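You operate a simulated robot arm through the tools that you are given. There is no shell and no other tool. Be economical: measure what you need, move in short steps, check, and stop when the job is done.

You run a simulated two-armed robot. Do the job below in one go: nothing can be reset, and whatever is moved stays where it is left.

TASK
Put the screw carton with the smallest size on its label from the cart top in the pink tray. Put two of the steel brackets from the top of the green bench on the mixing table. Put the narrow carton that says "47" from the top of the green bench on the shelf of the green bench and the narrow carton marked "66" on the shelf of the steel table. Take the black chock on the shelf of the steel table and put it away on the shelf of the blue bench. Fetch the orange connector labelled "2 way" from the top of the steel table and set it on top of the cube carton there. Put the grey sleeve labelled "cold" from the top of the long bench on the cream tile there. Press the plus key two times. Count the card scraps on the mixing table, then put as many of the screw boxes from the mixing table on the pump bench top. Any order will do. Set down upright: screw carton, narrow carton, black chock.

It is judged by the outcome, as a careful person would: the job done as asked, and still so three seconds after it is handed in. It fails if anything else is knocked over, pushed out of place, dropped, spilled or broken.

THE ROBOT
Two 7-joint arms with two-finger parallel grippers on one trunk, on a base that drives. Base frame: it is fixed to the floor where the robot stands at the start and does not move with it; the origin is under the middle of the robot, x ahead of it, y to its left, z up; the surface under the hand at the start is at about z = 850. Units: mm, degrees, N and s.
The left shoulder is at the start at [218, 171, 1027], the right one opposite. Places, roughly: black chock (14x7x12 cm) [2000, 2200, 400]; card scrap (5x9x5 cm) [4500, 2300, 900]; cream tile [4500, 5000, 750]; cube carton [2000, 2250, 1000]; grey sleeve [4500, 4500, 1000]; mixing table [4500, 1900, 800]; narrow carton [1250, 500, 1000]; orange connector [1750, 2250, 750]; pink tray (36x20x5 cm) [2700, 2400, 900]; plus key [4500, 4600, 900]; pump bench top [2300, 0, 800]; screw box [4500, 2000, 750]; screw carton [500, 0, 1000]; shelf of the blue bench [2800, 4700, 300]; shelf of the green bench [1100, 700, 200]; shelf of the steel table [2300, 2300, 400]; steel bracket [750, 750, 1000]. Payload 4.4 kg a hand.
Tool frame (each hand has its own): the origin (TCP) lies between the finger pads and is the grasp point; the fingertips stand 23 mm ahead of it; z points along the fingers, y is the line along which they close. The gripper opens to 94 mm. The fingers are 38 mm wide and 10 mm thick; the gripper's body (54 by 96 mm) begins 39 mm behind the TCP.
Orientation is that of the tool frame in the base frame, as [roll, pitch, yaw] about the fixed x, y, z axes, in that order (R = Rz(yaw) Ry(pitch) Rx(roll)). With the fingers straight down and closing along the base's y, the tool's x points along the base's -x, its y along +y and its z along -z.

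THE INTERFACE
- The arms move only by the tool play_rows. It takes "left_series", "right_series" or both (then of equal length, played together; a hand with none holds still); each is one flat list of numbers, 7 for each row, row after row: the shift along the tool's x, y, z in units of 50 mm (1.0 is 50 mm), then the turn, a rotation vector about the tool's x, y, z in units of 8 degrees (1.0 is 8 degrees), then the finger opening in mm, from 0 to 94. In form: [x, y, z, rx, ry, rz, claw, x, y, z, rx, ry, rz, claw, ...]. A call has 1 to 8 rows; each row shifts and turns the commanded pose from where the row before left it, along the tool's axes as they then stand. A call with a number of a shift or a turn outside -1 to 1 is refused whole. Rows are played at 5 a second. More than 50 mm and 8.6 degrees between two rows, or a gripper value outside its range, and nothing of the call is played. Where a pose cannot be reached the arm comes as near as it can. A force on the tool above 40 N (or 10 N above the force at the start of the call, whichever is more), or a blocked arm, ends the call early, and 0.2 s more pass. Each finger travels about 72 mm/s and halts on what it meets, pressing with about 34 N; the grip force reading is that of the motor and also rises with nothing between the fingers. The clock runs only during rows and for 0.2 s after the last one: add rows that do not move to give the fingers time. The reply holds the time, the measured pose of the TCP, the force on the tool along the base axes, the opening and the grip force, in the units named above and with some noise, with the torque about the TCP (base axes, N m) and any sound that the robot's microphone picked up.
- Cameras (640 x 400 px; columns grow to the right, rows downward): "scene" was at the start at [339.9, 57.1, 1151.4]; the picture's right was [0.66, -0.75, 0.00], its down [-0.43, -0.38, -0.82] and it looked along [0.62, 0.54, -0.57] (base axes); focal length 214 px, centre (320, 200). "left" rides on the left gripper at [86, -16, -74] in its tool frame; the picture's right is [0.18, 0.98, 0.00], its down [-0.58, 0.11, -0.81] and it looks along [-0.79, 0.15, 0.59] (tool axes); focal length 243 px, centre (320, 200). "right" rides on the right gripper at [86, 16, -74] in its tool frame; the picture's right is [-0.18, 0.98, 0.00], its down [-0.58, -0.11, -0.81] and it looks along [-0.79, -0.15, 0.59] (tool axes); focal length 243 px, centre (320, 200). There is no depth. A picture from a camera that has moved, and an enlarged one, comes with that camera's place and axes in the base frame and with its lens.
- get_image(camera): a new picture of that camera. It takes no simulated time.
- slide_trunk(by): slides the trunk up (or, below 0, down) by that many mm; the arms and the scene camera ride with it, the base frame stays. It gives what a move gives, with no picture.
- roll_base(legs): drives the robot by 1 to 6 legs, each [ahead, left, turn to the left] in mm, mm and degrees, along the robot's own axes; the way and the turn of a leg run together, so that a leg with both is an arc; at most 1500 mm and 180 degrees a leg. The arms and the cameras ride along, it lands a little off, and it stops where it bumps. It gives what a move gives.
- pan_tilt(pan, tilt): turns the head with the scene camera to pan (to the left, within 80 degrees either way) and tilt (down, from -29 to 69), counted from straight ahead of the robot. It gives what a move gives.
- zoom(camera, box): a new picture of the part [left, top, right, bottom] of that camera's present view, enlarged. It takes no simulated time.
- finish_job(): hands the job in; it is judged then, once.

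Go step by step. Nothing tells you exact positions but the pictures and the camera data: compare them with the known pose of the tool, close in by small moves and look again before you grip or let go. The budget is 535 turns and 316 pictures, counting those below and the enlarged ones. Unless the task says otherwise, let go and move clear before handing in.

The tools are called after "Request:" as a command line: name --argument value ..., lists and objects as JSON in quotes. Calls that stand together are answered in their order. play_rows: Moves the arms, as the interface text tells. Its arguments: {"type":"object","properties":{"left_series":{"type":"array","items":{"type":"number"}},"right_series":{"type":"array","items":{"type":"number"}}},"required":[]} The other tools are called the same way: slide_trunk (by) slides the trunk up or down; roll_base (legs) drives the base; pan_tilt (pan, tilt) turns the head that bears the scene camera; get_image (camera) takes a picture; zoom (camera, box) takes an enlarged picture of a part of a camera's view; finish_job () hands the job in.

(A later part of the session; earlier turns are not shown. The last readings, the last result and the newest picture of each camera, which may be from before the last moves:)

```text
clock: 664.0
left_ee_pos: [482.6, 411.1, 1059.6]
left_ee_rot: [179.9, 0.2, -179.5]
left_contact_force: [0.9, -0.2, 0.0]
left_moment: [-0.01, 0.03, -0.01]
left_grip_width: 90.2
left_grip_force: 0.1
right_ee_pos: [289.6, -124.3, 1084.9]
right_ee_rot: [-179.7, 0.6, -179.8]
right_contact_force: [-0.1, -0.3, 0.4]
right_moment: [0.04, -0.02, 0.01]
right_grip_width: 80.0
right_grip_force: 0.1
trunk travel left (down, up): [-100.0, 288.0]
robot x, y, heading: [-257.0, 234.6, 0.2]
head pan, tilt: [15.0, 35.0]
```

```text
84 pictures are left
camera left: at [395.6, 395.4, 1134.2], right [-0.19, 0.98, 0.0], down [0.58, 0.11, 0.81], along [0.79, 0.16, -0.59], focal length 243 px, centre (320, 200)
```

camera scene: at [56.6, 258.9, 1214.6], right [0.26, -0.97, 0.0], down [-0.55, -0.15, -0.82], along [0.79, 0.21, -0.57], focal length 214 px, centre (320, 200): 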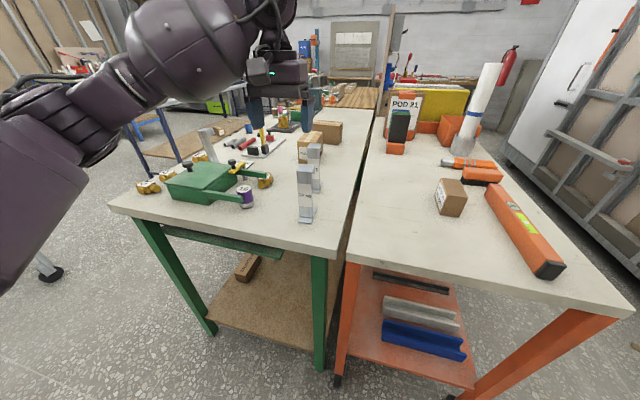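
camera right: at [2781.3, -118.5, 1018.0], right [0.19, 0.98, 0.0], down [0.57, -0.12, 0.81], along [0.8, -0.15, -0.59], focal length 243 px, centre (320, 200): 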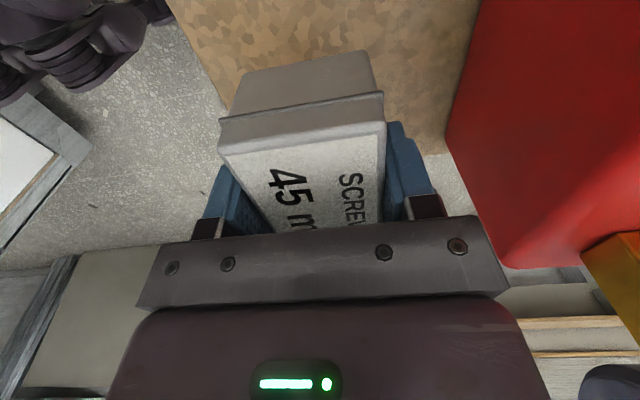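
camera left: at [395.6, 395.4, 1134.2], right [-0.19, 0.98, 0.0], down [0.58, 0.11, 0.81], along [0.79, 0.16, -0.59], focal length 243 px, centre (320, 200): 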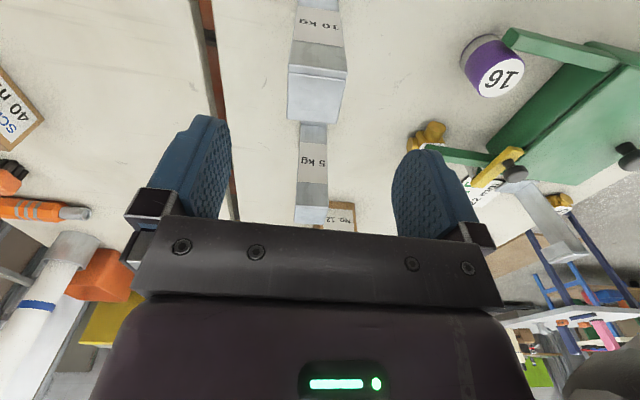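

Request:
play_rows --left_series '[0, 0, 0.95, 0, 0, 0, 90, 0, 0, 0.9, 0, 0, 0, 90, 0, 0, 0, 0, 0, 0, 90, 0, 0, 0, 0, 0, 0, 50, 0, 0, 0, 0, 0, 0, 25, 0, 0, 0, 0, 0, 0, 25]'

Request:
get_image --camera "left"

Request:
zoom --camera "scene" --box '[230, 80, 380, 230]'

```text
clock: 665.4
left_ee_pos: [482.4, 409.7, 968.3]
left_ee_rot: [179.8, 0.2, -179.4]
left_contact_force: [-0.3, -1.3, -0.2]
left_moment: [-0.17, -0.12, -0.02]
left_grip_width: 35.8
left_grip_force: 34.4
right_ee_pos: [290.1, -122.8, 1084.2]
right_ee_rot: [-179.6, 0.8, -179.7]
right_contact_force: [0.5, 0.7, 0.4]
right_moment: [0.01, 0.01, -0.02]
right_grip_width: 80.1
right_grip_force: 0.1
trunk travel left (down, up): [-100.0, 288.0]
robot x, y, heading: [-257.3, 237.5, -0.1]
head pan, tilt: [15.0, 35.0]
```

```text
83 pictures are left
camera left: at [396.4, 394.5, 1041.6], right [-0.19, 0.98, 0.0], down [0.58, 0.11, 0.81], along [0.79, 0.16, -0.59], focal length 243 px, centre (320, 200)
```

left: 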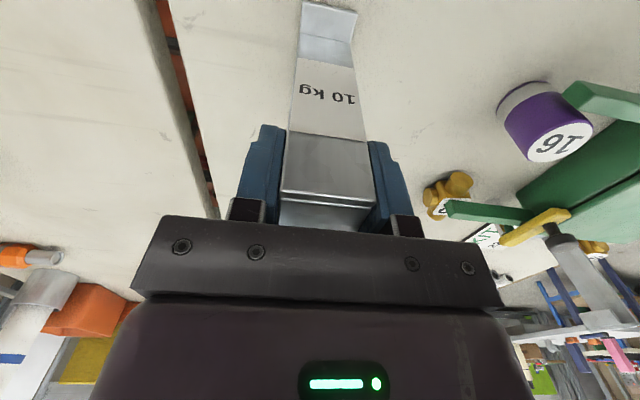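

```text
2.67 times, centred on (305, 155) of scene
camera zoom: at [57.1, 258.6, 1214.4], right [0.26, -0.97, 0.0], down [-0.55, -0.15, -0.82], along [0.79, 0.21, -0.57], focal length 572 px, centre (360, 320)
```

zoom: 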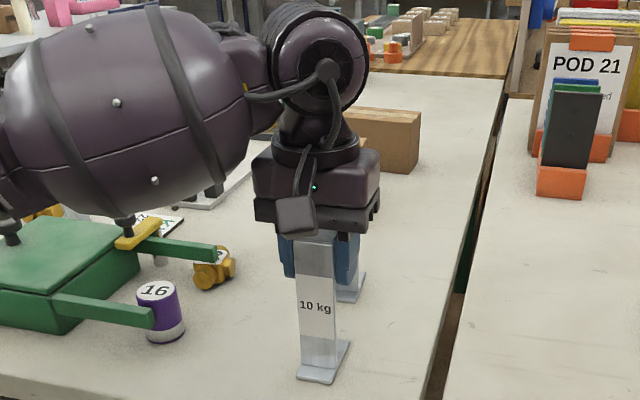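

Gripped firmly. Lift straight up and retract.

Request:
play_rows --left_series '[0, 0, -0.5, 0, 0, 0, 25, 0, 0, -1, 0, 0, 0, 25, 0, 0, -1, 0, 0, 0, 25, 0, 0, -1, 0, 0, 0, 25, 0, 0, -0.5, 0, 0, 0, 25, 1, 0, 0, 0, 0, 0, 25, 1, 0, 0, 0, 0, 0, 25, 1, 0, 0, 0, 0, 0, 25]'

Request:
get_image --camera "scene"

```text
clock: 667.1
left_ee_pos: [330.2, 407.5, 1165.7]
left_ee_rot: [179.8, 0.2, -179.4]
left_contact_force: [-0.2, 0.7, -2.0]
left_moment: [0.05, -0.04, 0.01]
left_grip_width: 36.0
left_grip_force: 34.1
right_ee_pos: [288.6, -121.8, 1085.5]
right_ee_rot: [-179.5, 0.7, -179.8]
right_contact_force: [0.2, -0.2, 0.0]
right_moment: [-0.04, 0.0, 0.03]
right_grip_width: 79.8
right_grip_force: 0.0
trunk travel left (down, up): [-100.0, 288.0]
robot x, y, heading: [-254.8, 234.1, 0.1]
head pan, tilt: [15.0, 35.0]
```

```text
81 pictures are left
camera scene: at [56.5, 258.9, 1214.7], right [0.26, -0.97, 0.0], down [-0.55, -0.15, -0.82], along [0.79, 0.21, -0.57], focal length 214 px, centre (320, 200)
```

scene: 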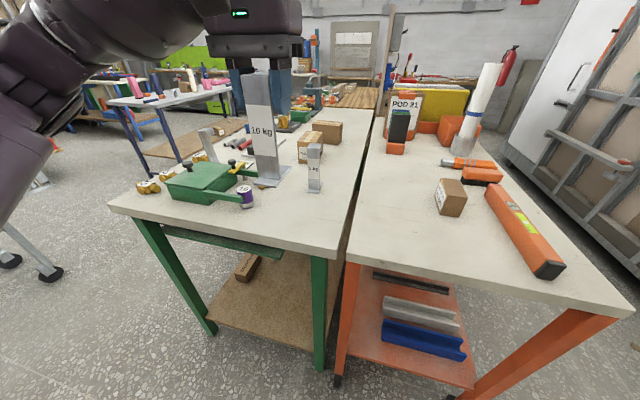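

Now the 5 kg bracket with the right hand: shift the base and bring the right hand over.

Request:
roll_base --legs '[[60, 270, 0]]'

Request:
play_rows --right_series '[0, 0.9, -0.4, 0, 0, 0, 80, 0, 0.9, -0.4, 0, 0, 0, 80, -0.4, 0.9, 0, 0, 0, 0, 80, -0.4, 0.9, 0, 0, 0, 0, 80, -0.5, 0.85, 0, 0, 0, 0, 80, -0.6, 0.7, 0, 0, 0, 0, 80, -0.95, 0, 0, 0, 0, 0, 80, -0.95, 0, 0, 0, 0, 0, 80]'

Request:
get_image --camera "right"

Request:
get_image --camera "scene"

```text
clock: 670.0
left_ee_pos: [392.3, 661.0, 1165.7]
left_ee_rot: [179.8, 0.1, -179.8]
left_contact_force: [-0.1, 0.7, -1.5]
left_moment: [0.02, -0.03, -0.02]
left_grip_width: 35.9
left_grip_force: 34.6
right_ee_pos: [347.0, 131.2, 1084.4]
right_ee_rot: [-179.5, 0.6, 179.9]
right_contact_force: [-0.2, 0.0, -0.4]
right_moment: [0.02, 0.0, -0.03]
right_grip_width: 80.0
right_grip_force: 0.1
trunk travel left (down, up): [-100.0, 288.0]
robot x, y, heading: [-196.6, 491.1, -0.3]
head pan, tilt: [15.0, 35.0]
```

```text
clock: 671.8
left_ee_pos: [391.7, 661.4, 1168.0]
left_ee_rot: [179.9, 0.3, -179.7]
left_contact_force: [0.1, 0.3, -2.5]
left_moment: [-0.01, -0.04, 0.02]
left_grip_width: 35.9
left_grip_force: 34.4
right_ee_pos: [452.5, 334.8, 1135.5]
right_ee_rot: [-179.7, 1.0, 179.7]
right_contact_force: [0.3, 0.3, -0.6]
right_moment: [0.0, -0.01, 0.0]
right_grip_width: 80.3
right_grip_force: 0.1
right hand out of reach, approached as far as the arm can: row 6, 7, 8
trunk travel left (down, up): [-100.0, 288.0]
robot x, y, heading: [-195.1, 493.7, -0.6]
head pan, tilt: [15.0, 35.0]
```

```text
80 pictures are left
camera right: at [366.4, 352.3, 1208.9], right [0.19, 0.98, 0.0], down [0.57, -0.11, 0.82], along [0.8, -0.16, -0.58], focal length 243 px, centre (320, 200)
```

right: 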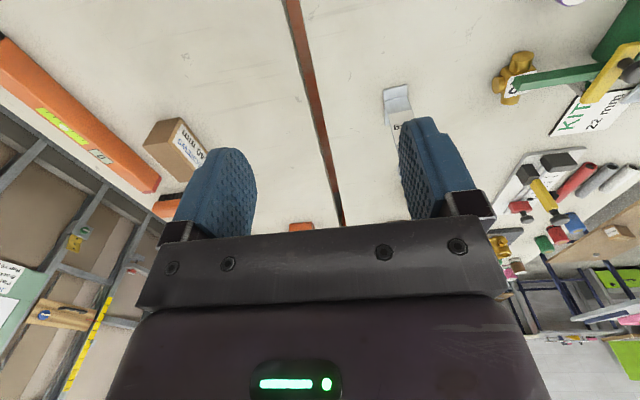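

```text
79 pictures are left
camera scene: at [115.6, 513.8, 1214.9], right [0.25, -0.97, 0.0], down [-0.55, -0.15, -0.82], along [0.79, 0.21, -0.57], focal length 214 px, centre (320, 200)
```

scene: 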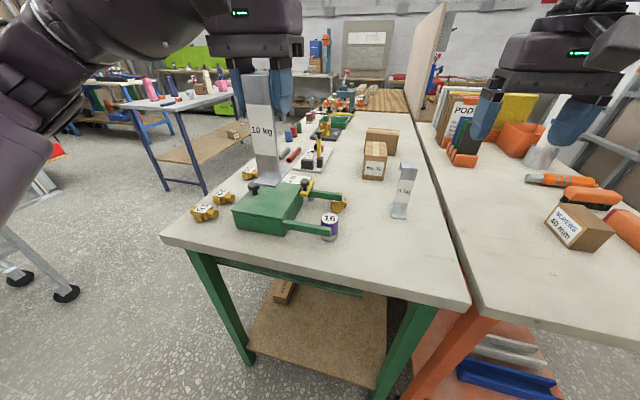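

Request:
play_rows --left_series '[0.9, 0, -0.3, 0, 0, 0, 25, 0.9, 0, -0.3, 0, 0, 0, 25]'

Request:
slide_trunk --by -50

Request:
play_rows --right_series '[-0.4, 0.8, -0.3, 0, 0, 0, 80, -0.6, 0.7, 0, 0, 0, 0, 80, -0.95, 0, 0, 0, 0, 0, 80, -0.95, 0, 0, 0, 0, 0, 80]'

```text
clock: 672.4
left_ee_pos: [304.7, 660.3, 1196.6]
left_ee_rot: [179.9, 0.2, -179.7]
left_contact_force: [0.3, 0.3, -1.6]
left_moment: [-0.01, -0.03, 0.03]
left_grip_width: 36.1
left_grip_force: 34.3
right_ee_pos: [452.4, 334.8, 1134.6]
right_ee_rot: [-179.7, 0.7, 179.6]
right_contact_force: [-0.9, 0.2, -0.5]
right_moment: [-0.03, -0.04, 0.03]
right_grip_width: 80.1
right_grip_force: 0.0
trunk travel left (down, up): [-100.0, 288.0]
robot x, y, heading: [-199.6, 493.4, -0.0]
head pan, tilt: [15.0, 35.0]
```

```text
clock: 673.3
left_ee_pos: [300.9, 659.6, 1147.5]
left_ee_rot: [179.9, 0.3, -179.8]
left_contact_force: [-0.2, -0.4, -2.7]
left_moment: [-0.01, -0.07, -0.07]
left_grip_width: 35.9
left_grip_force: 33.8
right_ee_pos: [451.9, 333.7, 1084.7]
right_ee_rot: [-179.6, 0.9, 179.8]
right_contact_force: [0.0, -0.1, 0.6]
right_moment: [0.02, -0.02, -0.02]
right_grip_width: 80.2
right_grip_force: 0.1
trunk travel left (down, up): [-50.0, 338.0]
robot x, y, heading: [-200.2, 495.0, -0.4]
head pan, tilt: [15.0, 35.0]
```

```text
clock: 674.3
left_ee_pos: [302.3, 660.4, 1144.9]
left_ee_rot: [179.9, 0.0, -179.8]
left_contact_force: [0.8, 0.4, -2.0]
left_moment: [-0.01, -0.02, 0.03]
left_grip_width: 35.7
left_grip_force: 34.4
right_ee_pos: [526.9, 314.4, 1098.3]
right_ee_rot: [-179.8, 0.5, 179.7]
right_contact_force: [0.3, -0.5, 0.1]
right_moment: [-0.01, -0.02, 0.03]
right_grip_width: 79.8
right_grip_force: 0.0
right hand out of reach, approached as far as the arm can: row 1, 2, 3, 4
trunk travel left (down, up): [-50.0, 338.0]
robot x, y, heading: [-195.9, 495.0, -0.1]
head pan, tilt: [15.0, 35.0]
```

Request:
pan_tilt --pan -35 --tilt 20

Request:
get_image --camera "scene"

```text
clock: 675.5
left_ee_pos: [302.5, 659.6, 1146.7]
left_ee_rot: [179.9, 0.2, -179.8]
left_contact_force: [0.0, -0.3, -2.9]
left_moment: [-0.02, 0.0, 0.0]
left_grip_width: 35.8
left_grip_force: 33.7
right_ee_pos: [526.2, 314.6, 1099.1]
right_ee_rot: [-179.7, 0.8, 179.7]
right_contact_force: [0.4, -0.8, -0.9]
right_moment: [-0.01, -0.02, 0.04]
right_grip_width: 80.0
right_grip_force: 0.0
trunk travel left (down, up): [-50.0, 338.0]
robot x, y, heading: [-195.3, 494.4, -0.3]
head pan, tilt: [-35.0, 20.0]
```

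```text
78 pictures are left
camera scene: at [152.9, 437.1, 1174.8], right [-0.58, -0.82, 0.0], down [-0.28, 0.2, -0.94], along [0.77, -0.54, -0.34], focal length 214 px, centre (320, 200)
```

scene: 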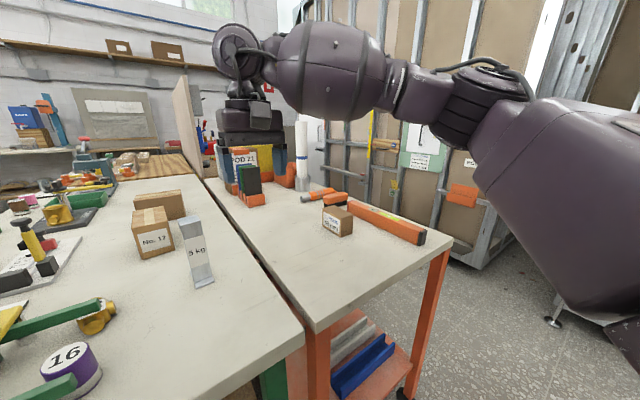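

The right wrist limits inward reach; shift the base further north so the hand works more to its own side.

Request:
roll_base --legs '[[20, 215, 0]]'

Request:
play_rows --right_series '[0, -0.9, 0, 0, 0, 0, 80, 0, -0.9, 0, 0, 0, 0, 80, -0.9, -0.1, 0, 0, 0, 0, 80, -0.5, 0, 0, 0, 0, 0, 80, 0, 0, 0, 0, 0, 0, 80]'

Request:
get_image --camera "right"

```text
clock: 678.0
left_ee_pos: [322.3, 875.7, 1146.7]
left_ee_rot: [180.0, 0.0, -179.8]
left_contact_force: [0.0, 0.9, -2.1]
left_moment: [0.03, -0.01, 0.01]
left_grip_width: 35.9
left_grip_force: 34.2
right_ee_pos: [545.8, 531.2, 1098.9]
right_ee_rot: [-179.7, 0.7, 179.8]
right_contact_force: [0.7, -0.1, 0.1]
right_moment: [-0.02, -0.01, 0.01]
right_grip_width: 79.8
right_grip_force: 0.1
trunk travel left (down, up): [-50.0, 338.0]
robot x, y, heading: [-176.3, 710.1, -0.3]
head pan, tilt: [-35.0, 20.0]
```

```text
clock: 679.2
left_ee_pos: [322.3, 876.7, 1146.3]
left_ee_rot: [179.8, 0.1, -179.8]
left_contact_force: [-0.8, 0.0, -1.9]
left_moment: [0.01, 0.0, 0.02]
left_grip_width: 35.8
left_grip_force: 34.0
right_ee_pos: [613.5, 435.9, 1100.4]
right_ee_rot: [-179.7, 0.7, 179.7]
right_contact_force: [-0.2, 0.5, -0.2]
right_moment: [0.01, 0.0, 0.04]
right_grip_width: 80.0
right_grip_force: 0.2
trunk travel left (down, up): [-50.0, 338.0]
robot x, y, heading: [-178.4, 711.2, -0.3]
head pan, tilt: [-35.0, 20.0]
```

```text
77 pictures are left
camera right: at [527.1, 453.8, 1173.2], right [0.19, 0.98, 0.0], down [0.57, -0.11, 0.81], along [0.8, -0.16, -0.58], focal length 243 px, centre (320, 200)
```

right: 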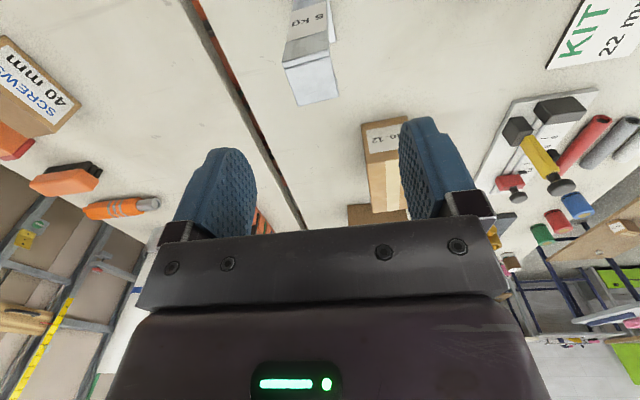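

5 kg flange centre ≈ (622, 429). Align, descend and grip.

Request:
play_rows --right_series '[-0.17, -0.14, 0.9, 0, 0, 0, 80, 0, 0, 0.4, 0, 0, 0, 80, 0, 0, 0, 0, 0, 0, 80]'

Request:
get_image --camera "right"

```text
clock: 680.0
left_ee_pos: [322.5, 875.6, 1146.3]
left_ee_rot: [179.9, 0.0, -179.8]
left_contact_force: [-0.7, 0.1, -2.0]
left_moment: [-0.04, -0.05, 0.0]
left_grip_width: 36.0
left_grip_force: 34.5
right_ee_pos: [626.2, 428.6, 1035.1]
right_ee_rot: [-179.7, 0.7, 179.7]
right_contact_force: [-0.1, -0.7, -0.6]
right_moment: [0.02, 0.01, -0.01]
right_grip_width: 80.2
right_grip_force: 0.2
trunk travel left (down, up): [-50.0, 338.0]
robot x, y, heading: [-175.3, 711.4, -0.2]
head pan, tilt: [-35.0, 20.0]
```

```text
76 pictures are left
camera right: at [540.0, 446.3, 1109.1], right [0.19, 0.98, 0.0], down [0.57, -0.11, 0.81], along [0.8, -0.16, -0.58], focal length 243 px, centre (320, 200)
```

right: 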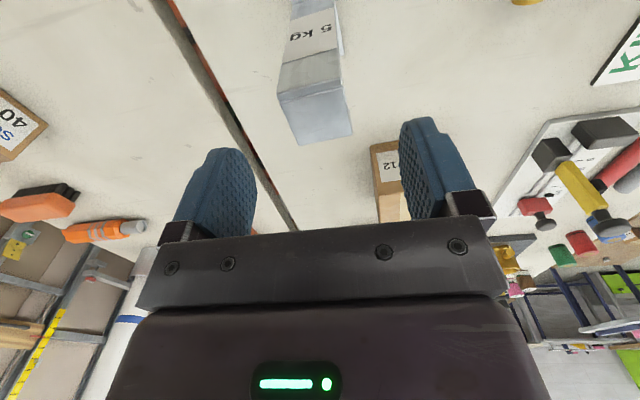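

Request:
play_rows --right_series '[0.08, 0, 0.7, 0, 0, 0, 80, 0, 0, 0.58, 0, 0, 0, 80, 0, 0, 0, 0, 0, 0, 80, 0, 0, 0, 0, 0, 0, 40, 0, 0, 0, 0, 0, 0, 25, 0, 0, 0, 0, 0, 0, 25]'

Request:
get_image --camera "right"

```text
clock: 681.4
left_ee_pos: [322.3, 877.2, 1145.9]
left_ee_rot: [179.9, 0.1, -179.7]
left_contact_force: [0.2, -0.3, -3.2]
left_moment: [0.03, -0.04, -0.02]
left_grip_width: 35.8
left_grip_force: 34.0
right_ee_pos: [622.0, 430.2, 974.0]
right_ee_rot: [-179.7, 0.6, 179.7]
right_contact_force: [-0.5, -0.2, 1.7]
right_moment: [0.03, -0.19, 0.01]
right_grip_width: 35.8
right_grip_force: 33.6
trunk travel left (down, up): [-50.0, 338.0]
robot x, y, heading: [-173.3, 709.9, -0.4]
head pan, tilt: [-35.0, 20.0]
```

```text
75 pictures are left
camera right: at [536.6, 447.4, 1046.8], right [0.19, 0.98, 0.0], down [0.57, -0.11, 0.81], along [0.8, -0.16, -0.58], focal length 243 px, centre (320, 200)
```

right: 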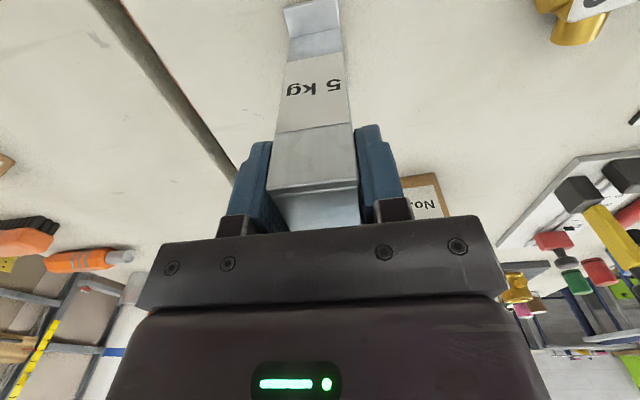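

Gripped. Lift and retract, then drive through the aisle to the mixing table.

Request:
play_rows --right_series '[0, 0, -0.5, 0, 0, 0, 25, 0, 0, -1, 0, 0, 0, 25, 0, 0, -1, 0, 0, 0, 25, 0, 0, -1, 0, 0, 0, 25, 0.9, 0, 0, 0, 0, 0, 25, 0.9, 0, 0, 0, 0, 0, 25, 0.9, 0, 0, 0, 0, 0, 25, 0.9, 0, 0, 0, 0, 0, 25]'

Request:
roll_base --legs '[[-60, 740, 0], [1000, 0, 0]]'

Request:
pan_tilt --pan 0 --tilt 20

Request:
get_image --camera "scene"

```text
clock: 683.2
left_ee_pos: [322.4, 876.3, 1145.6]
left_ee_rot: [179.9, 0.1, -179.8]
left_contact_force: [1.3, -0.8, -2.9]
left_moment: [-0.03, -0.05, 0.01]
left_grip_width: 35.9
left_grip_force: 34.4
right_ee_pos: [422.9, 414.8, 1143.7]
right_ee_rot: [-179.6, 0.8, 179.6]
right_contact_force: [-0.7, -0.6, -2.9]
right_moment: [-0.04, -0.01, 0.01]
right_grip_width: 36.0
right_grip_force: 34.0
right hand out of reach, approached as far as the arm can: row 4
trunk travel left (down, up): [-50.0, 338.0]
robot x, y, heading: [-177.8, 709.6, -0.3]
head pan, tilt: [-35.0, 20.0]
```

```text
clock: 694.7
left_ee_pos: [1251.7, 1592.8, 1146.5]
left_ee_rot: [179.9, 0.1, -179.6]
left_contact_force: [-0.2, 0.2, -2.5]
left_moment: [0.01, -0.02, 0.01]
left_grip_width: 35.9
left_grip_force: 34.2
right_ee_pos: [1353.9, 1132.6, 1143.5]
right_ee_rot: [-179.6, 0.8, 179.8]
right_contact_force: [-0.2, -0.5, -2.5]
right_moment: [0.0, 0.0, -0.03]
right_grip_width: 35.9
right_grip_force: 33.9
trunk travel left (down, up): [-50.0, 338.0]
robot x, y, heading: [750.7, 1425.9, 0.1]
head pan, tilt: [-35.0, 20.0]
```

```text
clock: 695.7
left_ee_pos: [1251.9, 1593.5, 1144.9]
left_ee_rot: [179.9, 0.0, -179.7]
left_contact_force: [0.0, -0.3, -2.4]
left_moment: [-0.01, -0.01, -0.02]
left_grip_width: 36.1
left_grip_force: 34.1
right_ee_pos: [1354.3, 1132.9, 1143.2]
right_ee_rot: [-179.6, 0.8, 179.9]
right_contact_force: [-0.1, 0.4, -2.8]
right_moment: [-0.03, 0.01, 0.02]
right_grip_width: 36.1
right_grip_force: 34.0
trunk travel left (down, up): [-50.0, 338.0]
robot x, y, heading: [753.1, 1425.0, -0.3]
head pan, tilt: [0.0, 20.0]
```

```text
74 pictures are left
camera scene: at [1120.1, 1423.1, 1174.8], right [0.0, -1.0, 0.0], down [-0.34, 0.0, -0.94], along [0.94, 0.0, -0.34], focal length 214 px, centre (320, 200)
```

scene: 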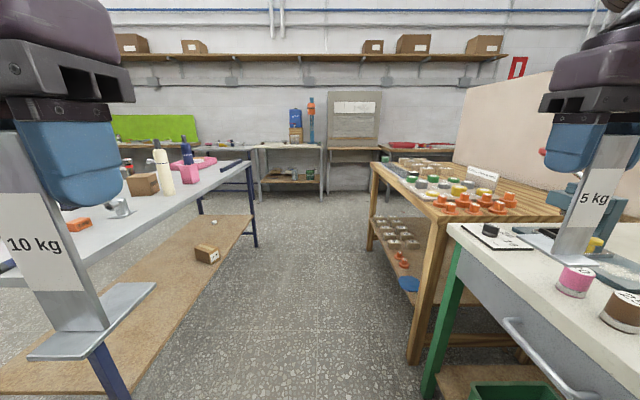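

Clear. Drive on to the mixing table.

Request:
roll_base --legs '[[1450, 0, 0], [1050, 0, 0], [0, 600, 0]]'

Request:
pan_tilt --pan 0 --tilt 30

Request:
get_image --camera "scene"

```text
clock: 710.8
left_ee_pos: [3687.6, 1959.2, 1145.9]
left_ee_rot: [179.9, 0.1, -179.4]
left_contact_force: [-0.6, -0.7, -2.7]
left_moment: [-0.02, -0.01, -0.02]
left_grip_width: 35.9
left_grip_force: 33.7
right_ee_pos: [3792.7, 1498.3, 1142.3]
right_ee_rot: [-179.7, 0.7, -179.9]
right_contact_force: [0.2, -0.3, -2.7]
right_moment: [0.01, 0.0, 0.03]
right_grip_width: 35.9
right_grip_force: 33.7
trunk travel left (down, up): [-50.0, 338.0]
robot x, y, heading: [3190.7, 1787.6, 0.1]
head pan, tilt: [0.0, 20.0]
stopped in leg 3: the robot was blocked; the commanded pose is now the measured one
```

```text
clock: 711.5
left_ee_pos: [3688.4, 1958.4, 1146.5]
left_ee_rot: [179.9, 0.2, -179.4]
left_contact_force: [0.0, -1.0, -2.2]
left_moment: [0.01, -0.08, 0.0]
left_grip_width: 35.8
left_grip_force: 34.0
right_ee_pos: [3792.1, 1498.9, 1142.7]
right_ee_rot: [-179.6, 0.7, -179.7]
right_contact_force: [-0.5, 0.3, -2.7]
right_moment: [-0.01, -0.05, 0.0]
right_grip_width: 36.0
right_grip_force: 34.1
trunk travel left (down, up): [-50.0, 338.0]
robot x, y, heading: [3185.1, 1789.9, 0.3]
head pan, tilt: [0.0, 30.0]
```

```text
73 pictures are left
camera scene: at [3554.1, 1788.2, 1158.8], right [0.0, -1.0, 0.0], down [-0.5, 0.0, -0.87], along [0.87, 0.0, -0.5], focal length 214 px, centre (320, 200)
```

scene: 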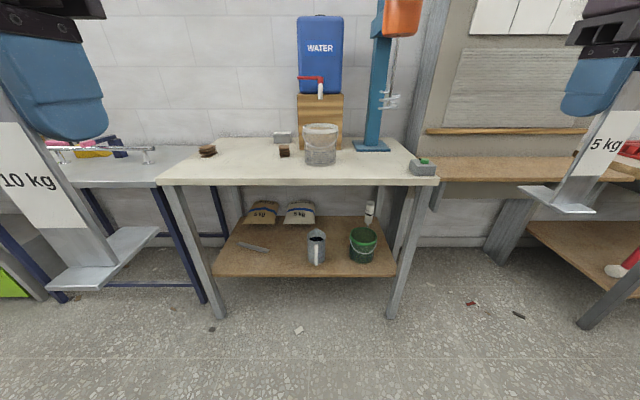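

Base touched the steel table's corner leg. Move east first, then north.

Request:
roll_base --legs '[[330, -20, 0], [0, 270, 0]]'

Request:
pan_tilt --pan 0 --tilt 35

Request:
get_image --camera "scene"

```text
clock: 716.3
left_ee_pos: [4023.3, 2208.4, 1146.7]
left_ee_rot: [179.9, 0.2, 179.8]
left_contact_force: [0.0, -0.6, -2.8]
left_moment: [-0.02, -0.01, 0.02]
left_grip_width: 36.0
left_grip_force: 34.0
right_ee_pos: [4119.7, 1746.1, 1144.5]
right_ee_rot: [-179.7, 0.7, 179.3]
right_contact_force: [0.4, -0.3, -3.1]
right_moment: [-0.01, -0.03, 0.02]
right_grip_width: 36.0
right_grip_force: 33.9
trunk travel left (down, up): [-50.0, 338.0]
robot x, y, heading: [3521.8, 2047.2, -0.8]
head pan, tilt: [0.0, 30.0]
```

```text
clock: 717.0
left_ee_pos: [4022.7, 2207.6, 1145.1]
left_ee_rot: [180.0, 0.1, 179.8]
left_contact_force: [0.0, -0.4, -1.9]
left_moment: [-0.01, -0.02, -0.03]
left_grip_width: 35.8
left_grip_force: 33.6
right_ee_pos: [4118.1, 1745.2, 1142.4]
right_ee_rot: [-179.6, 0.6, 179.1]
right_contact_force: [-0.1, -0.3, -1.5]
right_moment: [0.02, -0.04, -0.04]
right_grip_width: 36.1
right_grip_force: 34.3
trunk travel left (down, up): [-50.0, 338.0]
robot x, y, heading: [3525.1, 2050.1, -1.0]
head pan, tilt: [0.0, 35.0]
```

```text
72 pictures are left
camera scene: at [3883.8, 2039.2, 1151.0], right [-0.02, -1.0, 0.0], down [-0.57, 0.01, -0.82], along [0.82, -0.01, -0.57], focal length 214 px, centre (320, 200)
```

scene: 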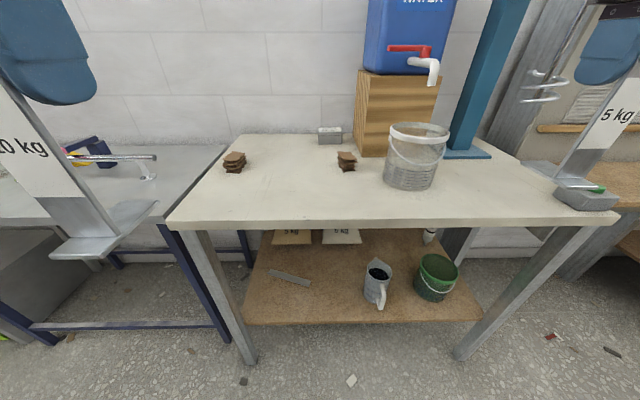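

Place the right bracket first, away from the bucket: go north, then forward.

Request:
roll_base --legs '[[0, 330, 1], [215, 0, 0]]'

Request:
get_image --camera "scene"

```text
clock: 721.8
left_ee_pos: [4235.1, 2548.1, 1145.9]
left_ee_rot: [179.8, 0.1, -179.4]
left_contact_force: [-0.3, 1.0, -1.6]
left_moment: [0.0, -0.03, 0.01]
left_grip_width: 36.0
left_grip_force: 33.9
right_ee_pos: [4339.8, 2088.3, 1143.8]
right_ee_rot: [-179.6, 0.7, 180.0]
right_contact_force: [0.3, -0.6, -1.8]
right_moment: [0.01, -0.01, -0.03]
right_grip_width: 35.6
right_grip_force: 33.6
trunk travel left (down, up): [-50.0, 338.0]
robot x, y, heading: [3739.3, 2376.7, -0.1]
head pan, tilt: [0.0, 35.0]
```

```text
71 pictures are left
camera scene: at [4099.9, 2377.3, 1150.9], right [0.0, -1.0, 0.0], down [-0.57, 0.0, -0.82], along [0.82, 0.0, -0.57], focal length 214 px, centre (320, 200)
```

scene: 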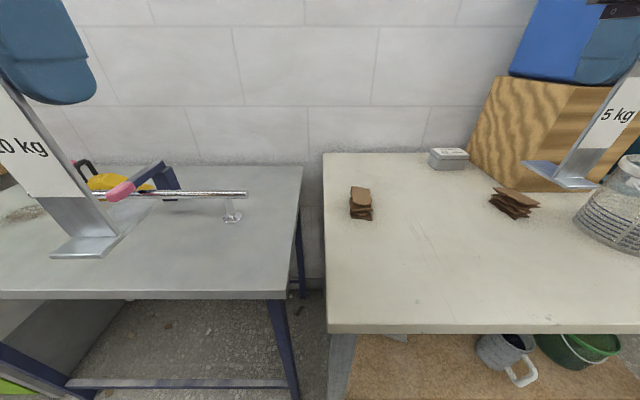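

Free spot below. Lower the right bracket.

Request:
play_rows --right_series '[0, 0, 0.95, 0, 0, 0, 25, 0, 0, 0.95, 0, 0, 0, 25, 0, 0, 0.95, 0, 0, 0, 25, 0, 0, 0.3, 0, 0, 0, 25, 0, 0, 0, 0, 0, 0, 25]'

Request:
get_image --camera "scene"

```text
clock: 723.0
left_ee_pos: [4236.2, 2548.7, 1146.3]
left_ee_rot: [179.9, 0.2, -179.4]
left_contact_force: [0.2, 0.8, -2.3]
left_moment: [0.02, 0.01, 0.03]
left_grip_width: 35.8
left_grip_force: 34.0
right_ee_pos: [4342.4, 2086.3, 985.4]
right_ee_rot: [-179.6, 0.6, -179.9]
right_contact_force: [0.4, -0.5, -2.1]
right_moment: [0.0, -0.03, 0.02]
right_grip_width: 35.9
right_grip_force: 34.0
trunk travel left (down, up): [-50.0, 338.0]
robot x, y, heading: [3733.1, 2377.0, 0.0]
head pan, tilt: [0.0, 35.0]
```

```text
70 pictures are left
camera scene: at [4099.5, 2377.3, 1151.0], right [0.0, -1.0, 0.0], down [-0.57, 0.0, -0.82], along [0.82, 0.0, -0.57], focal length 214 px, centre (320, 200)
```

scene: 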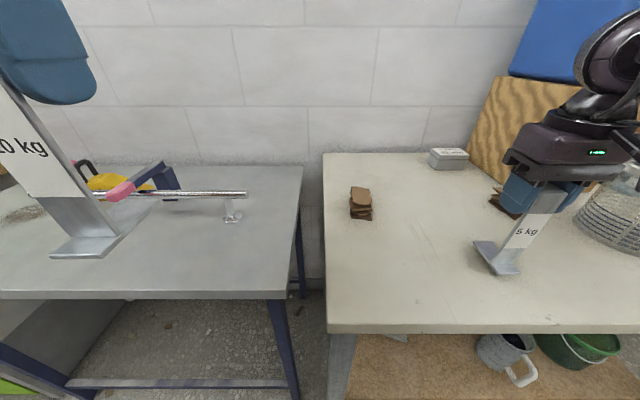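

Request:
play_rows --right_series '[0, 0, 0.12, 0, 0, 0, 25, 0, 0, 0.06, 0, 0, 0, 25, 0, 0, 0.06, 0, 0, 0, 25, 0, 0, 0, 0, 0, 0, 25]'

```text
clock: 724.0
left_ee_pos: [4236.9, 2548.4, 1145.3]
left_ee_rot: [179.9, 0.1, -179.4]
left_contact_force: [0.5, -0.2, -2.6]
left_moment: [-0.01, -0.04, -0.01]
left_grip_width: 35.7
left_grip_force: 34.3
right_ee_pos: [4342.5, 2087.2, 974.1]
right_ee_rot: [-179.6, 0.7, -179.9]
right_contact_force: [-0.1, 0.0, -2.8]
right_moment: [-0.03, -0.01, 0.02]
right_grip_width: 36.0
right_grip_force: 34.2
trunk travel left (down, up): [-50.0, 338.0]
robot x, y, heading: [3740.8, 2376.7, -0.1]
head pan, tilt: [0.0, 35.0]
```

Request:
play_rows --right_series '[0, 0, 0.06, 0, 0, 0, 25, 0, 0, 0.06, 0, 0, 0, 25, 0, 0, 0.06, 0, 0, 0, 25, 0, 0, 0, 0, 0, 0, 25]'

```text
clock: 725.0
left_ee_pos: [4234.0, 2548.1, 1146.4]
left_ee_rot: [179.9, 0.3, -179.4]
left_contact_force: [0.0, 0.4, -2.3]
left_moment: [0.01, 0.0, 0.02]
left_grip_width: 35.8
left_grip_force: 34.4
right_ee_pos: [4340.9, 2088.6, 966.1]
right_ee_rot: [-179.6, 0.9, -179.8]
right_contact_force: [2.0, -1.9, 23.9]
right_moment: [0.24, -0.19, 0.01]
right_grip_width: 35.1
right_grip_force: 34.5
trunk travel left (down, up): [-50.0, 338.0]
robot x, y, heading: [3737.0, 2376.8, 0.2]
head pan, tilt: [0.0, 35.0]
```

Request:
play_rows --right_series '[0, 0, -0.05, 0, 0, 0, 25, 0, 0, 0, 0, 0, 0, 45, 0, 0, 0, 0, 0, 0, 65, 0, 0, 0, 0, 0, 0, 65, 0, 0, -0.6, 0, 0, 0, 65, 0, 0, -1, 0, 0, 0, 65, 0, 0, -1, 0, 0, 0, 65, 0, 0, -0.8, 0, 0, 0, 65]'

Request:
get_image --camera "scene"

```text
clock: 726.8
left_ee_pos: [4235.1, 2548.5, 1147.2]
left_ee_rot: [179.9, 0.2, -179.4]
left_contact_force: [-0.3, 0.2, -3.2]
left_moment: [-0.01, -0.03, -0.02]
left_grip_width: 36.0
left_grip_force: 34.0
right_ee_pos: [4337.8, 2088.2, 1141.0]
right_ee_rot: [-179.5, 0.7, -179.7]
right_contact_force: [-0.1, -0.3, -0.1]
right_moment: [0.01, -0.01, 0.04]
right_grip_width: 65.0
right_grip_force: 0.0
trunk travel left (down, up): [-50.0, 338.0]
robot x, y, heading: [3736.9, 2375.0, 0.1]
head pan, tilt: [0.0, 35.0]
```

```text
69 pictures are left
camera scene: at [4098.8, 2377.6, 1151.3], right [0.0, -1.0, 0.0], down [-0.57, 0.0, -0.82], along [0.82, 0.0, -0.57], focal length 214 px, centre (320, 200)
```

scene: 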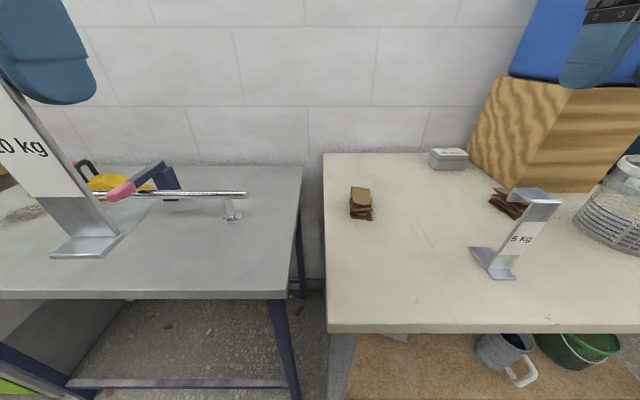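

Standing well. Retract the right hand and set down the left bracket beside it.

Request:
play_rows --right_series '[1, 0, 0, 0, 0, 0, 65, 1, 0, 0, 0, 0, 0, 65, 1, 0, 0, 0, 0, 0, 65, 1, 0, 0, 0, 0, 0, 65]'

Request:
roll_base --legs '[[0, -320, 0]]'

Request:
play_rows --left_series '[-0.9, 0, 0, 0, 0, 0, 25, -0.9, 0, 0, 0, 0, 0, 25, 0, 0, 0.95, 0, 0, 0, 25, 0, 0, 0.95, 0, 0, 0, 25, 0, 0, 0.95, 0, 0, 0, 25, 0, 0, 0.4, 0, 0, 0, 25, 0, 0, 0, 0, 0, 0, 25]'

Request:
get_image --camera "scene"

```text
clock: 727.8
left_ee_pos: [4234.3, 2547.9, 1146.5]
left_ee_rot: [179.9, 0.2, -179.4]
left_contact_force: [-0.2, -0.6, -2.1]
left_moment: [0.01, 0.02, -0.04]
left_grip_width: 35.7
left_grip_force: 34.3
right_ee_pos: [4138.9, 2084.1, 1133.2]
right_ee_rot: [-179.5, 0.9, -179.8]
right_contact_force: [0.1, 0.1, -0.1]
right_moment: [0.01, -0.03, -0.01]
right_grip_width: 65.0
right_grip_force: 0.0
trunk travel left (down, up): [-50.0, 338.0]
robot x, y, heading: [3738.2, 2376.3, 0.2]
head pan, tilt: [0.0, 35.0]
```

```text
clock: 731.1
left_ee_pos: [4236.3, 2239.6, 1146.8]
left_ee_rot: [179.9, 0.1, -178.8]
left_contact_force: [-0.2, -0.5, -2.3]
left_moment: [0.01, -0.06, 0.01]
left_grip_width: 35.9
left_grip_force: 33.9
right_ee_pos: [4145.2, 1774.2, 1132.7]
right_ee_rot: [-179.6, 0.8, -179.3]
right_contact_force: [-0.2, 0.5, -0.1]
right_moment: [0.0, 0.01, 0.03]
right_grip_width: 65.2
right_grip_force: 0.0
trunk travel left (down, up): [-50.0, 338.0]
robot x, y, heading: [3742.0, 2066.1, 0.5]
head pan, tilt: [0.0, 35.0]
```

```text
clock: 732.7
left_ee_pos: [4329.4, 2244.6, 984.2]
left_ee_rot: [179.9, 0.2, -178.8]
left_contact_force: [0.1, -1.2, -2.4]
left_moment: [-0.04, -0.01, -0.03]
left_grip_width: 35.9
left_grip_force: 33.9
right_ee_pos: [4145.5, 1775.3, 1132.6]
right_ee_rot: [-179.6, 0.8, -179.3]
right_contact_force: [0.4, 0.9, 0.3]
right_moment: [-0.01, 0.0, -0.01]
right_grip_width: 65.2
right_grip_force: 0.0
trunk travel left (down, up): [-50.0, 338.0]
robot x, y, heading: [3738.7, 2065.3, 0.6]
head pan, tilt: [0.0, 35.0]
```

```text
68 pictures are left
camera scene: at [4100.9, 2066.9, 1151.1], right [0.01, -1.0, 0.0], down [-0.57, -0.01, -0.82], along [0.82, 0.01, -0.57], focal length 214 px, centre (320, 200)
```

scene: 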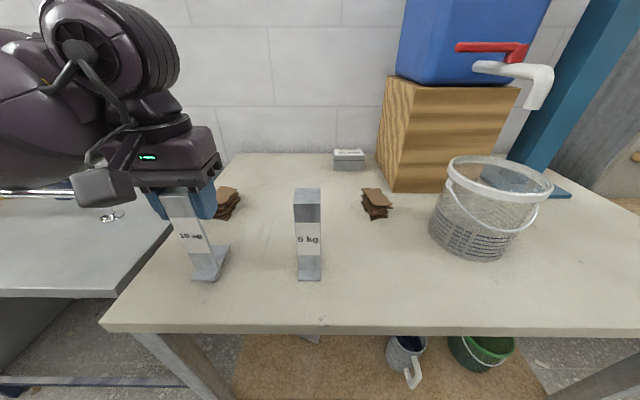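

Request:
play_rows --left_series '[0, 0, 0.24, 0, 0, 0, 25, 0, 0, 0.08, 0, 0, 0, 25, 0, 0, 0.07, 0, 0, 0, 25, 0, 0, 0.07, 0, 0, 0, 25, 0, 0, 0, 0, 0, 0, 25]'

```text
clock: 733.9
left_ee_pos: [4325.7, 2242.2, 964.4]
left_ee_rot: [179.9, 0.3, -178.9]
left_contact_force: [-1.1, 0.7, 9.3]
left_moment: [-0.07, 0.03, 0.16]
left_grip_width: 35.6
left_grip_force: 13.0
right_ee_pos: [4142.8, 1774.1, 1134.5]
right_ee_rot: [-179.6, 1.0, -179.3]
right_contact_force: [0.2, 0.4, 0.9]
right_moment: [-0.01, -0.03, -0.01]
right_grip_width: 65.0
right_grip_force: 0.0
trunk travel left (down, up): [-50.0, 338.0]
robot x, y, heading: [3736.9, 2066.3, 0.5]
head pan, tilt: [0.0, 35.0]
```

Contact. Release and lift.

Request:
play_rows --left_series '[0, 0, -0.03, 0, 0, 0, 25, 0, 0, 0, 0, 0, 0, 45, 0, 0, 0, 0, 0, 0, 65, 0, 0, 0, 0, 0, 0, 65, 0, 0, -0.6, 0, 0, 0, 65, 0, 0, -1, 0, 0, 0, 65, 0, 0, -1, 0, 0, 0, 65, 0.6, 0, -0.6, 0, 0, 0, 65]'

Request:
get_image --camera "scene"

```text
clock: 735.7
left_ee_pos: [4294.5, 2242.2, 1125.5]
left_ee_rot: [179.8, 0.2, -178.8]
left_contact_force: [0.8, 0.4, -0.1]
left_moment: [0.03, -0.01, 0.01]
left_grip_width: 65.2
left_grip_force: 0.1
right_ee_pos: [4144.0, 1774.5, 1133.2]
right_ee_rot: [-179.6, 0.8, -179.3]
right_contact_force: [-0.1, -0.4, 0.1]
right_moment: [0.0, -0.02, 0.02]
right_grip_width: 64.9
right_grip_force: 0.0
trunk travel left (down, up): [-50.0, 338.0]
robot x, y, heading: [3741.4, 2062.0, 0.6]
head pan, tilt: [0.0, 35.0]
```

```text
67 pictures are left
camera scene: at [4099.8, 2066.8, 1151.6], right [0.01, -1.0, 0.0], down [-0.57, -0.01, -0.82], along [0.82, 0.01, -0.57], focal length 214 px, centre (320, 200)
```

scene: 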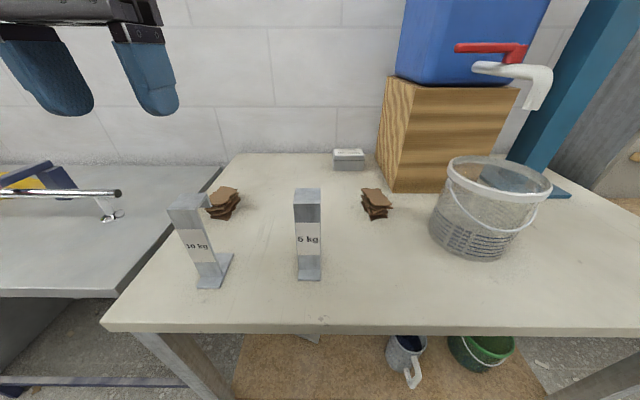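

Both brackets stand on the mixing table. Last: the "2 way" connector. Drive back to the aisle by the steel table with the trunk raised for clearance.

Request:
roll_base --legs '[[-300, 0, 0], [0, -620, 0], [-1450, 0, 0]]'

Request:
slide_trunk --by 100

Request:
pan_tilt --pan 60 --tilt 25

Request:
get_image --camera "scene"

```text
clock: 750.0
left_ee_pos: [2554.8, 1604.6, 1124.9]
left_ee_rot: [179.9, 0.0, 180.0]
left_contact_force: [-0.1, 0.0, 0.6]
left_moment: [-0.01, -0.01, -0.03]
left_grip_width: 64.8
left_grip_force: 0.2
right_ee_pos: [2395.6, 1142.0, 1133.6]
right_ee_rot: [-179.7, 0.8, 179.5]
right_contact_force: [0.5, -0.5, 0.2]
right_moment: [0.01, 0.0, 0.01]
right_grip_width: 64.8
right_grip_force: 0.1
trunk travel left (down, up): [-50.0, 338.0]
robot x, y, heading: [1996.6, 1441.4, -0.7]
head pan, tilt: [0.0, 35.0]
```

```text
clock: 751.4
left_ee_pos: [2558.5, 1605.2, 1222.8]
left_ee_rot: [179.9, -0.2, -180.0]
left_contact_force: [0.5, 0.5, 0.1]
left_moment: [0.01, 0.0, 0.01]
left_grip_width: 64.8
left_grip_force: 0.2
right_ee_pos: [2397.4, 1140.4, 1230.2]
right_ee_rot: [-179.6, 0.5, 179.5]
right_contact_force: [0.4, -0.1, -0.4]
right_moment: [-0.03, 0.01, -0.01]
right_grip_width: 65.1
right_grip_force: 0.1
trunk travel left (down, up): [-150.0, 238.0]
robot x, y, heading: [1997.5, 1439.9, -0.5]
head pan, tilt: [0.0, 35.0]
```

```text
clock: 752.6
left_ee_pos: [2554.5, 1604.6, 1224.7]
left_ee_rot: [179.9, 0.2, 179.9]
left_contact_force: [-0.3, 0.0, -0.3]
left_moment: [-0.01, 0.0, 0.0]
left_grip_width: 65.2
left_grip_force: 0.0
right_ee_pos: [2394.2, 1140.8, 1232.9]
right_ee_rot: [-179.6, 0.7, 179.5]
right_contact_force: [0.7, 0.3, 0.5]
right_moment: [-0.01, -0.04, -0.01]
right_grip_width: 64.9
right_grip_force: 0.1
trunk travel left (down, up): [-150.0, 238.0]
robot x, y, heading: [1991.5, 1438.8, -0.6]
head pan, tilt: [60.0, 25.0]
```

```text
66 pictures are left
camera scene: at [2219.2, 1515.3, 1291.4], right [0.86, -0.51, 0.0], down [-0.22, -0.36, -0.91], along [0.46, 0.78, -0.42], focal length 214 px, centre (320, 200)
```

scene: 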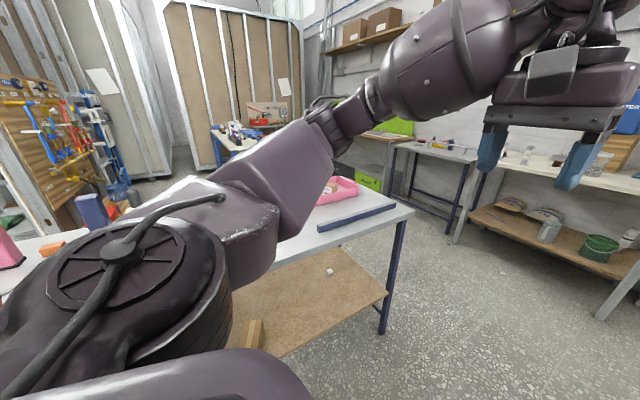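

Request:
roll_base --legs '[[0, 0, 90]]'

Request:
pan_tilt --pan 10 --tilt 35

Request:
get_image --camera "scene"

```text
clock: 756.9
left_ee_pos: [1820.9, 1997.4, 1225.1]
left_ee_rot: [180.0, 0.2, -89.4]
left_contact_force: [-0.6, 0.4, -0.6]
left_moment: [-0.01, 0.01, 0.0]
left_grip_width: 65.0
left_grip_force: 0.0
right_ee_pos: [2287.5, 1843.8, 1232.9]
right_ee_rot: [-179.6, 0.7, -89.8]
right_contact_force: [-0.5, -0.6, 0.9]
right_moment: [-0.01, -0.01, 0.0]
right_grip_width: 65.0
right_grip_force: 0.1
trunk travel left (down, up): [-150.0, 238.0]
robot x, y, heading: [1995.1, 1436.8, 90.2]
head pan, tilt: [60.0, 25.0]
```

```text
clock: 758.1
left_ee_pos: [1822.0, 1997.4, 1224.5]
left_ee_rot: [180.0, 0.0, -89.3]
left_contact_force: [-0.8, 0.3, -0.3]
left_moment: [0.02, -0.01, 0.03]
left_grip_width: 65.1
left_grip_force: 0.1
right_ee_pos: [2288.9, 1842.9, 1231.9]
right_ee_rot: [-179.5, 0.7, -89.8]
right_contact_force: [0.4, -0.6, 0.1]
right_moment: [0.04, -0.02, -0.01]
right_grip_width: 64.9
right_grip_force: 0.0
trunk travel left (down, up): [-150.0, 238.0]
robot x, y, heading: [1996.1, 1438.4, 89.9]
head pan, tilt: [10.0, 35.0]
```

```text
65 pictures are left
camera scene: at [1978.5, 1702.7, 1275.7], right [0.98, 0.18, 0.0], down [0.1, -0.56, -0.82], along [-0.14, 0.81, -0.57], focal length 214 px, centre (320, 200)
```

scene: 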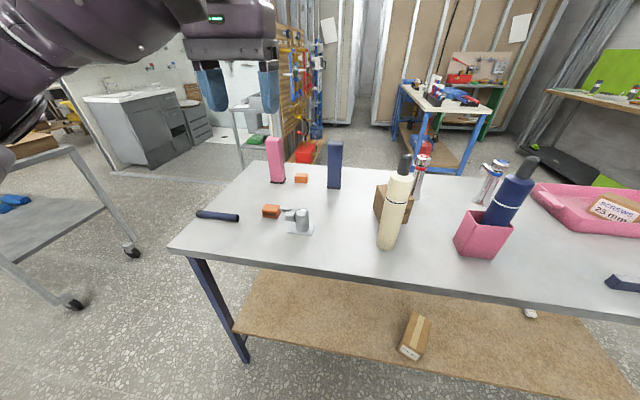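

Request:
zoom --camera "scene" --box '[240, 160, 340, 240]'

Request:
zoom --camera "scene" --box '[340, 140, 460, 260]'

```text
5.00 times, centred on (290, 200) of scene
camera zoom: at [1978.5, 1702.7, 1275.7], right [0.98, 0.18, 0.0], down [0.1, -0.56, -0.82], along [-0.14, 0.81, -0.57], focal length 1072 px, centre (470, 200)
```

zoom: 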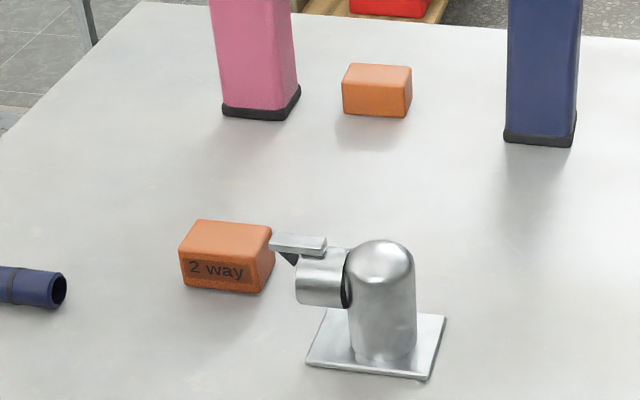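

```text
3.33 times, centred on (400, 200) of scene
camera zoom: at [1978.5, 1702.7, 1275.7], right [0.98, 0.18, 0.0], down [0.1, -0.56, -0.82], along [-0.14, 0.81, -0.57], focal length 715 px, centre (53, 200)
```

zoom: 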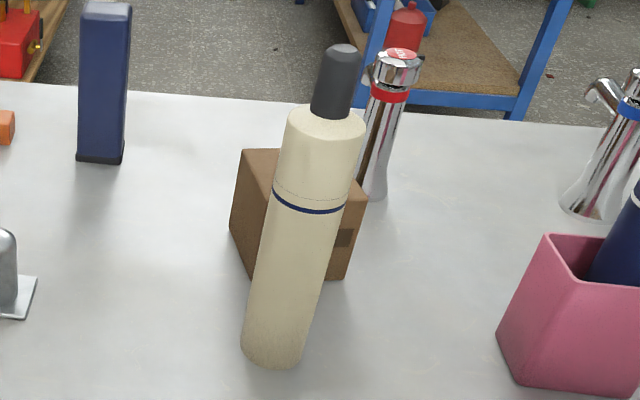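

The near connector is the "2 way" one at ≈(1737, 2206); cube carton centre ≈(2105, 2270), top ≈933. Raise the trunk more, rotate the left hand 90° and position.

Request:
slide_trunk --by 80

Request:
play_rows --left_series '[0, 0, 0, 0, 0, -1, 70, 0, 0, 0, 0, 0, -1, 70, 0, 0, 0, 0, 0, -1, 70, 0, 0, 0, 0, 0, -1, 70, 0, 0, 0, 0, 0, -1, 70, 0, 0, 0, 0, 0, -1, 70, 0, 0, 0, 0, 0, -1, 70, 0, 0, 0, 0, 0, -1, 70]'

Request:
play_rows --left_series '[0, 0, 0, 0, 0, -1, 70, 0, 0, 0, 0, 0, -1, 70, 0, 0, 0, 0, 0, -1, 70, 0, 0, 0, 0, 0, -0.2, 70]'

Request:
roll_base --legs '[[70, 75, 0]]'

```text
clock: 759.2
left_ee_pos: [1821.3, 1999.3, 1302.8]
left_ee_rot: [179.9, 0.0, -89.3]
left_contact_force: [-0.9, 0.8, 0.0]
left_moment: [0.0, -0.01, -0.04]
left_grip_width: 65.0
left_grip_force: 0.0
right_ee_pos: [2288.8, 1844.1, 1312.0]
right_ee_rot: [-179.6, 0.7, -89.8]
right_contact_force: [-0.2, 0.4, -0.3]
right_moment: [-0.05, 0.01, -0.05]
right_grip_width: 65.1
right_grip_force: 0.1
trunk travel left (down, up): [-230.0, 158.0]
robot x, y, heading: [1996.9, 1439.4, 90.1]
head pan, tilt: [10.0, 35.0]
```

```text
clock: 761.0
left_ee_pos: [1821.9, 1997.1, 1305.0]
left_ee_rot: [-179.9, 0.1, -25.2]
left_contact_force: [-0.5, 0.0, -0.3]
left_moment: [0.0, -0.01, 0.01]
left_grip_width: 69.8
left_grip_force: 0.1
right_ee_pos: [2288.3, 1843.4, 1312.7]
right_ee_rot: [-179.6, 0.6, -89.8]
right_contact_force: [-0.5, -0.3, -0.5]
right_moment: [0.03, 0.03, 0.02]
right_grip_width: 65.2
right_grip_force: 0.1
trunk travel left (down, up): [-230.0, 158.0]
robot x, y, heading: [1997.7, 1438.0, 90.1]
head pan, tilt: [10.0, 35.0]
```

```text
clock: 762.0
left_ee_pos: [1821.9, 1997.9, 1305.1]
left_ee_rot: [-179.8, 0.0, 0.3]
left_contact_force: [0.0, -0.1, -0.8]
left_moment: [0.0, 0.03, 0.0]
left_grip_width: 70.2
left_grip_force: 0.1
right_ee_pos: [2288.3, 1843.1, 1312.2]
right_ee_rot: [-179.7, 0.6, -89.8]
right_contact_force: [1.0, -0.2, 0.4]
right_moment: [-0.02, 0.01, 0.01]
right_grip_width: 65.0
right_grip_force: 0.0
trunk travel left (down, up): [-230.0, 158.0]
robot x, y, heading: [1997.1, 1438.4, 90.1]
head pan, tilt: [10.0, 35.0]
```

```text
clock: 763.4
left_ee_pos: [1746.8, 2065.0, 1306.1]
left_ee_rot: [-179.9, 0.2, 0.4]
left_contact_force: [-0.4, 0.8, -0.2]
left_moment: [-0.02, -0.03, 0.01]
left_grip_width: 70.0
left_grip_force: 0.1
right_ee_pos: [2211.3, 1909.8, 1314.0]
right_ee_rot: [-179.6, 0.6, -89.8]
right_contact_force: [0.4, 0.7, 0.3]
right_moment: [-0.01, -0.03, 0.0]
right_grip_width: 65.0
right_grip_force: 0.0
trunk travel left (down, up): [-230.0, 158.0]
robot x, y, heading: [1921.2, 1508.6, 90.1]
head pan, tilt: [10.0, 35.0]
```

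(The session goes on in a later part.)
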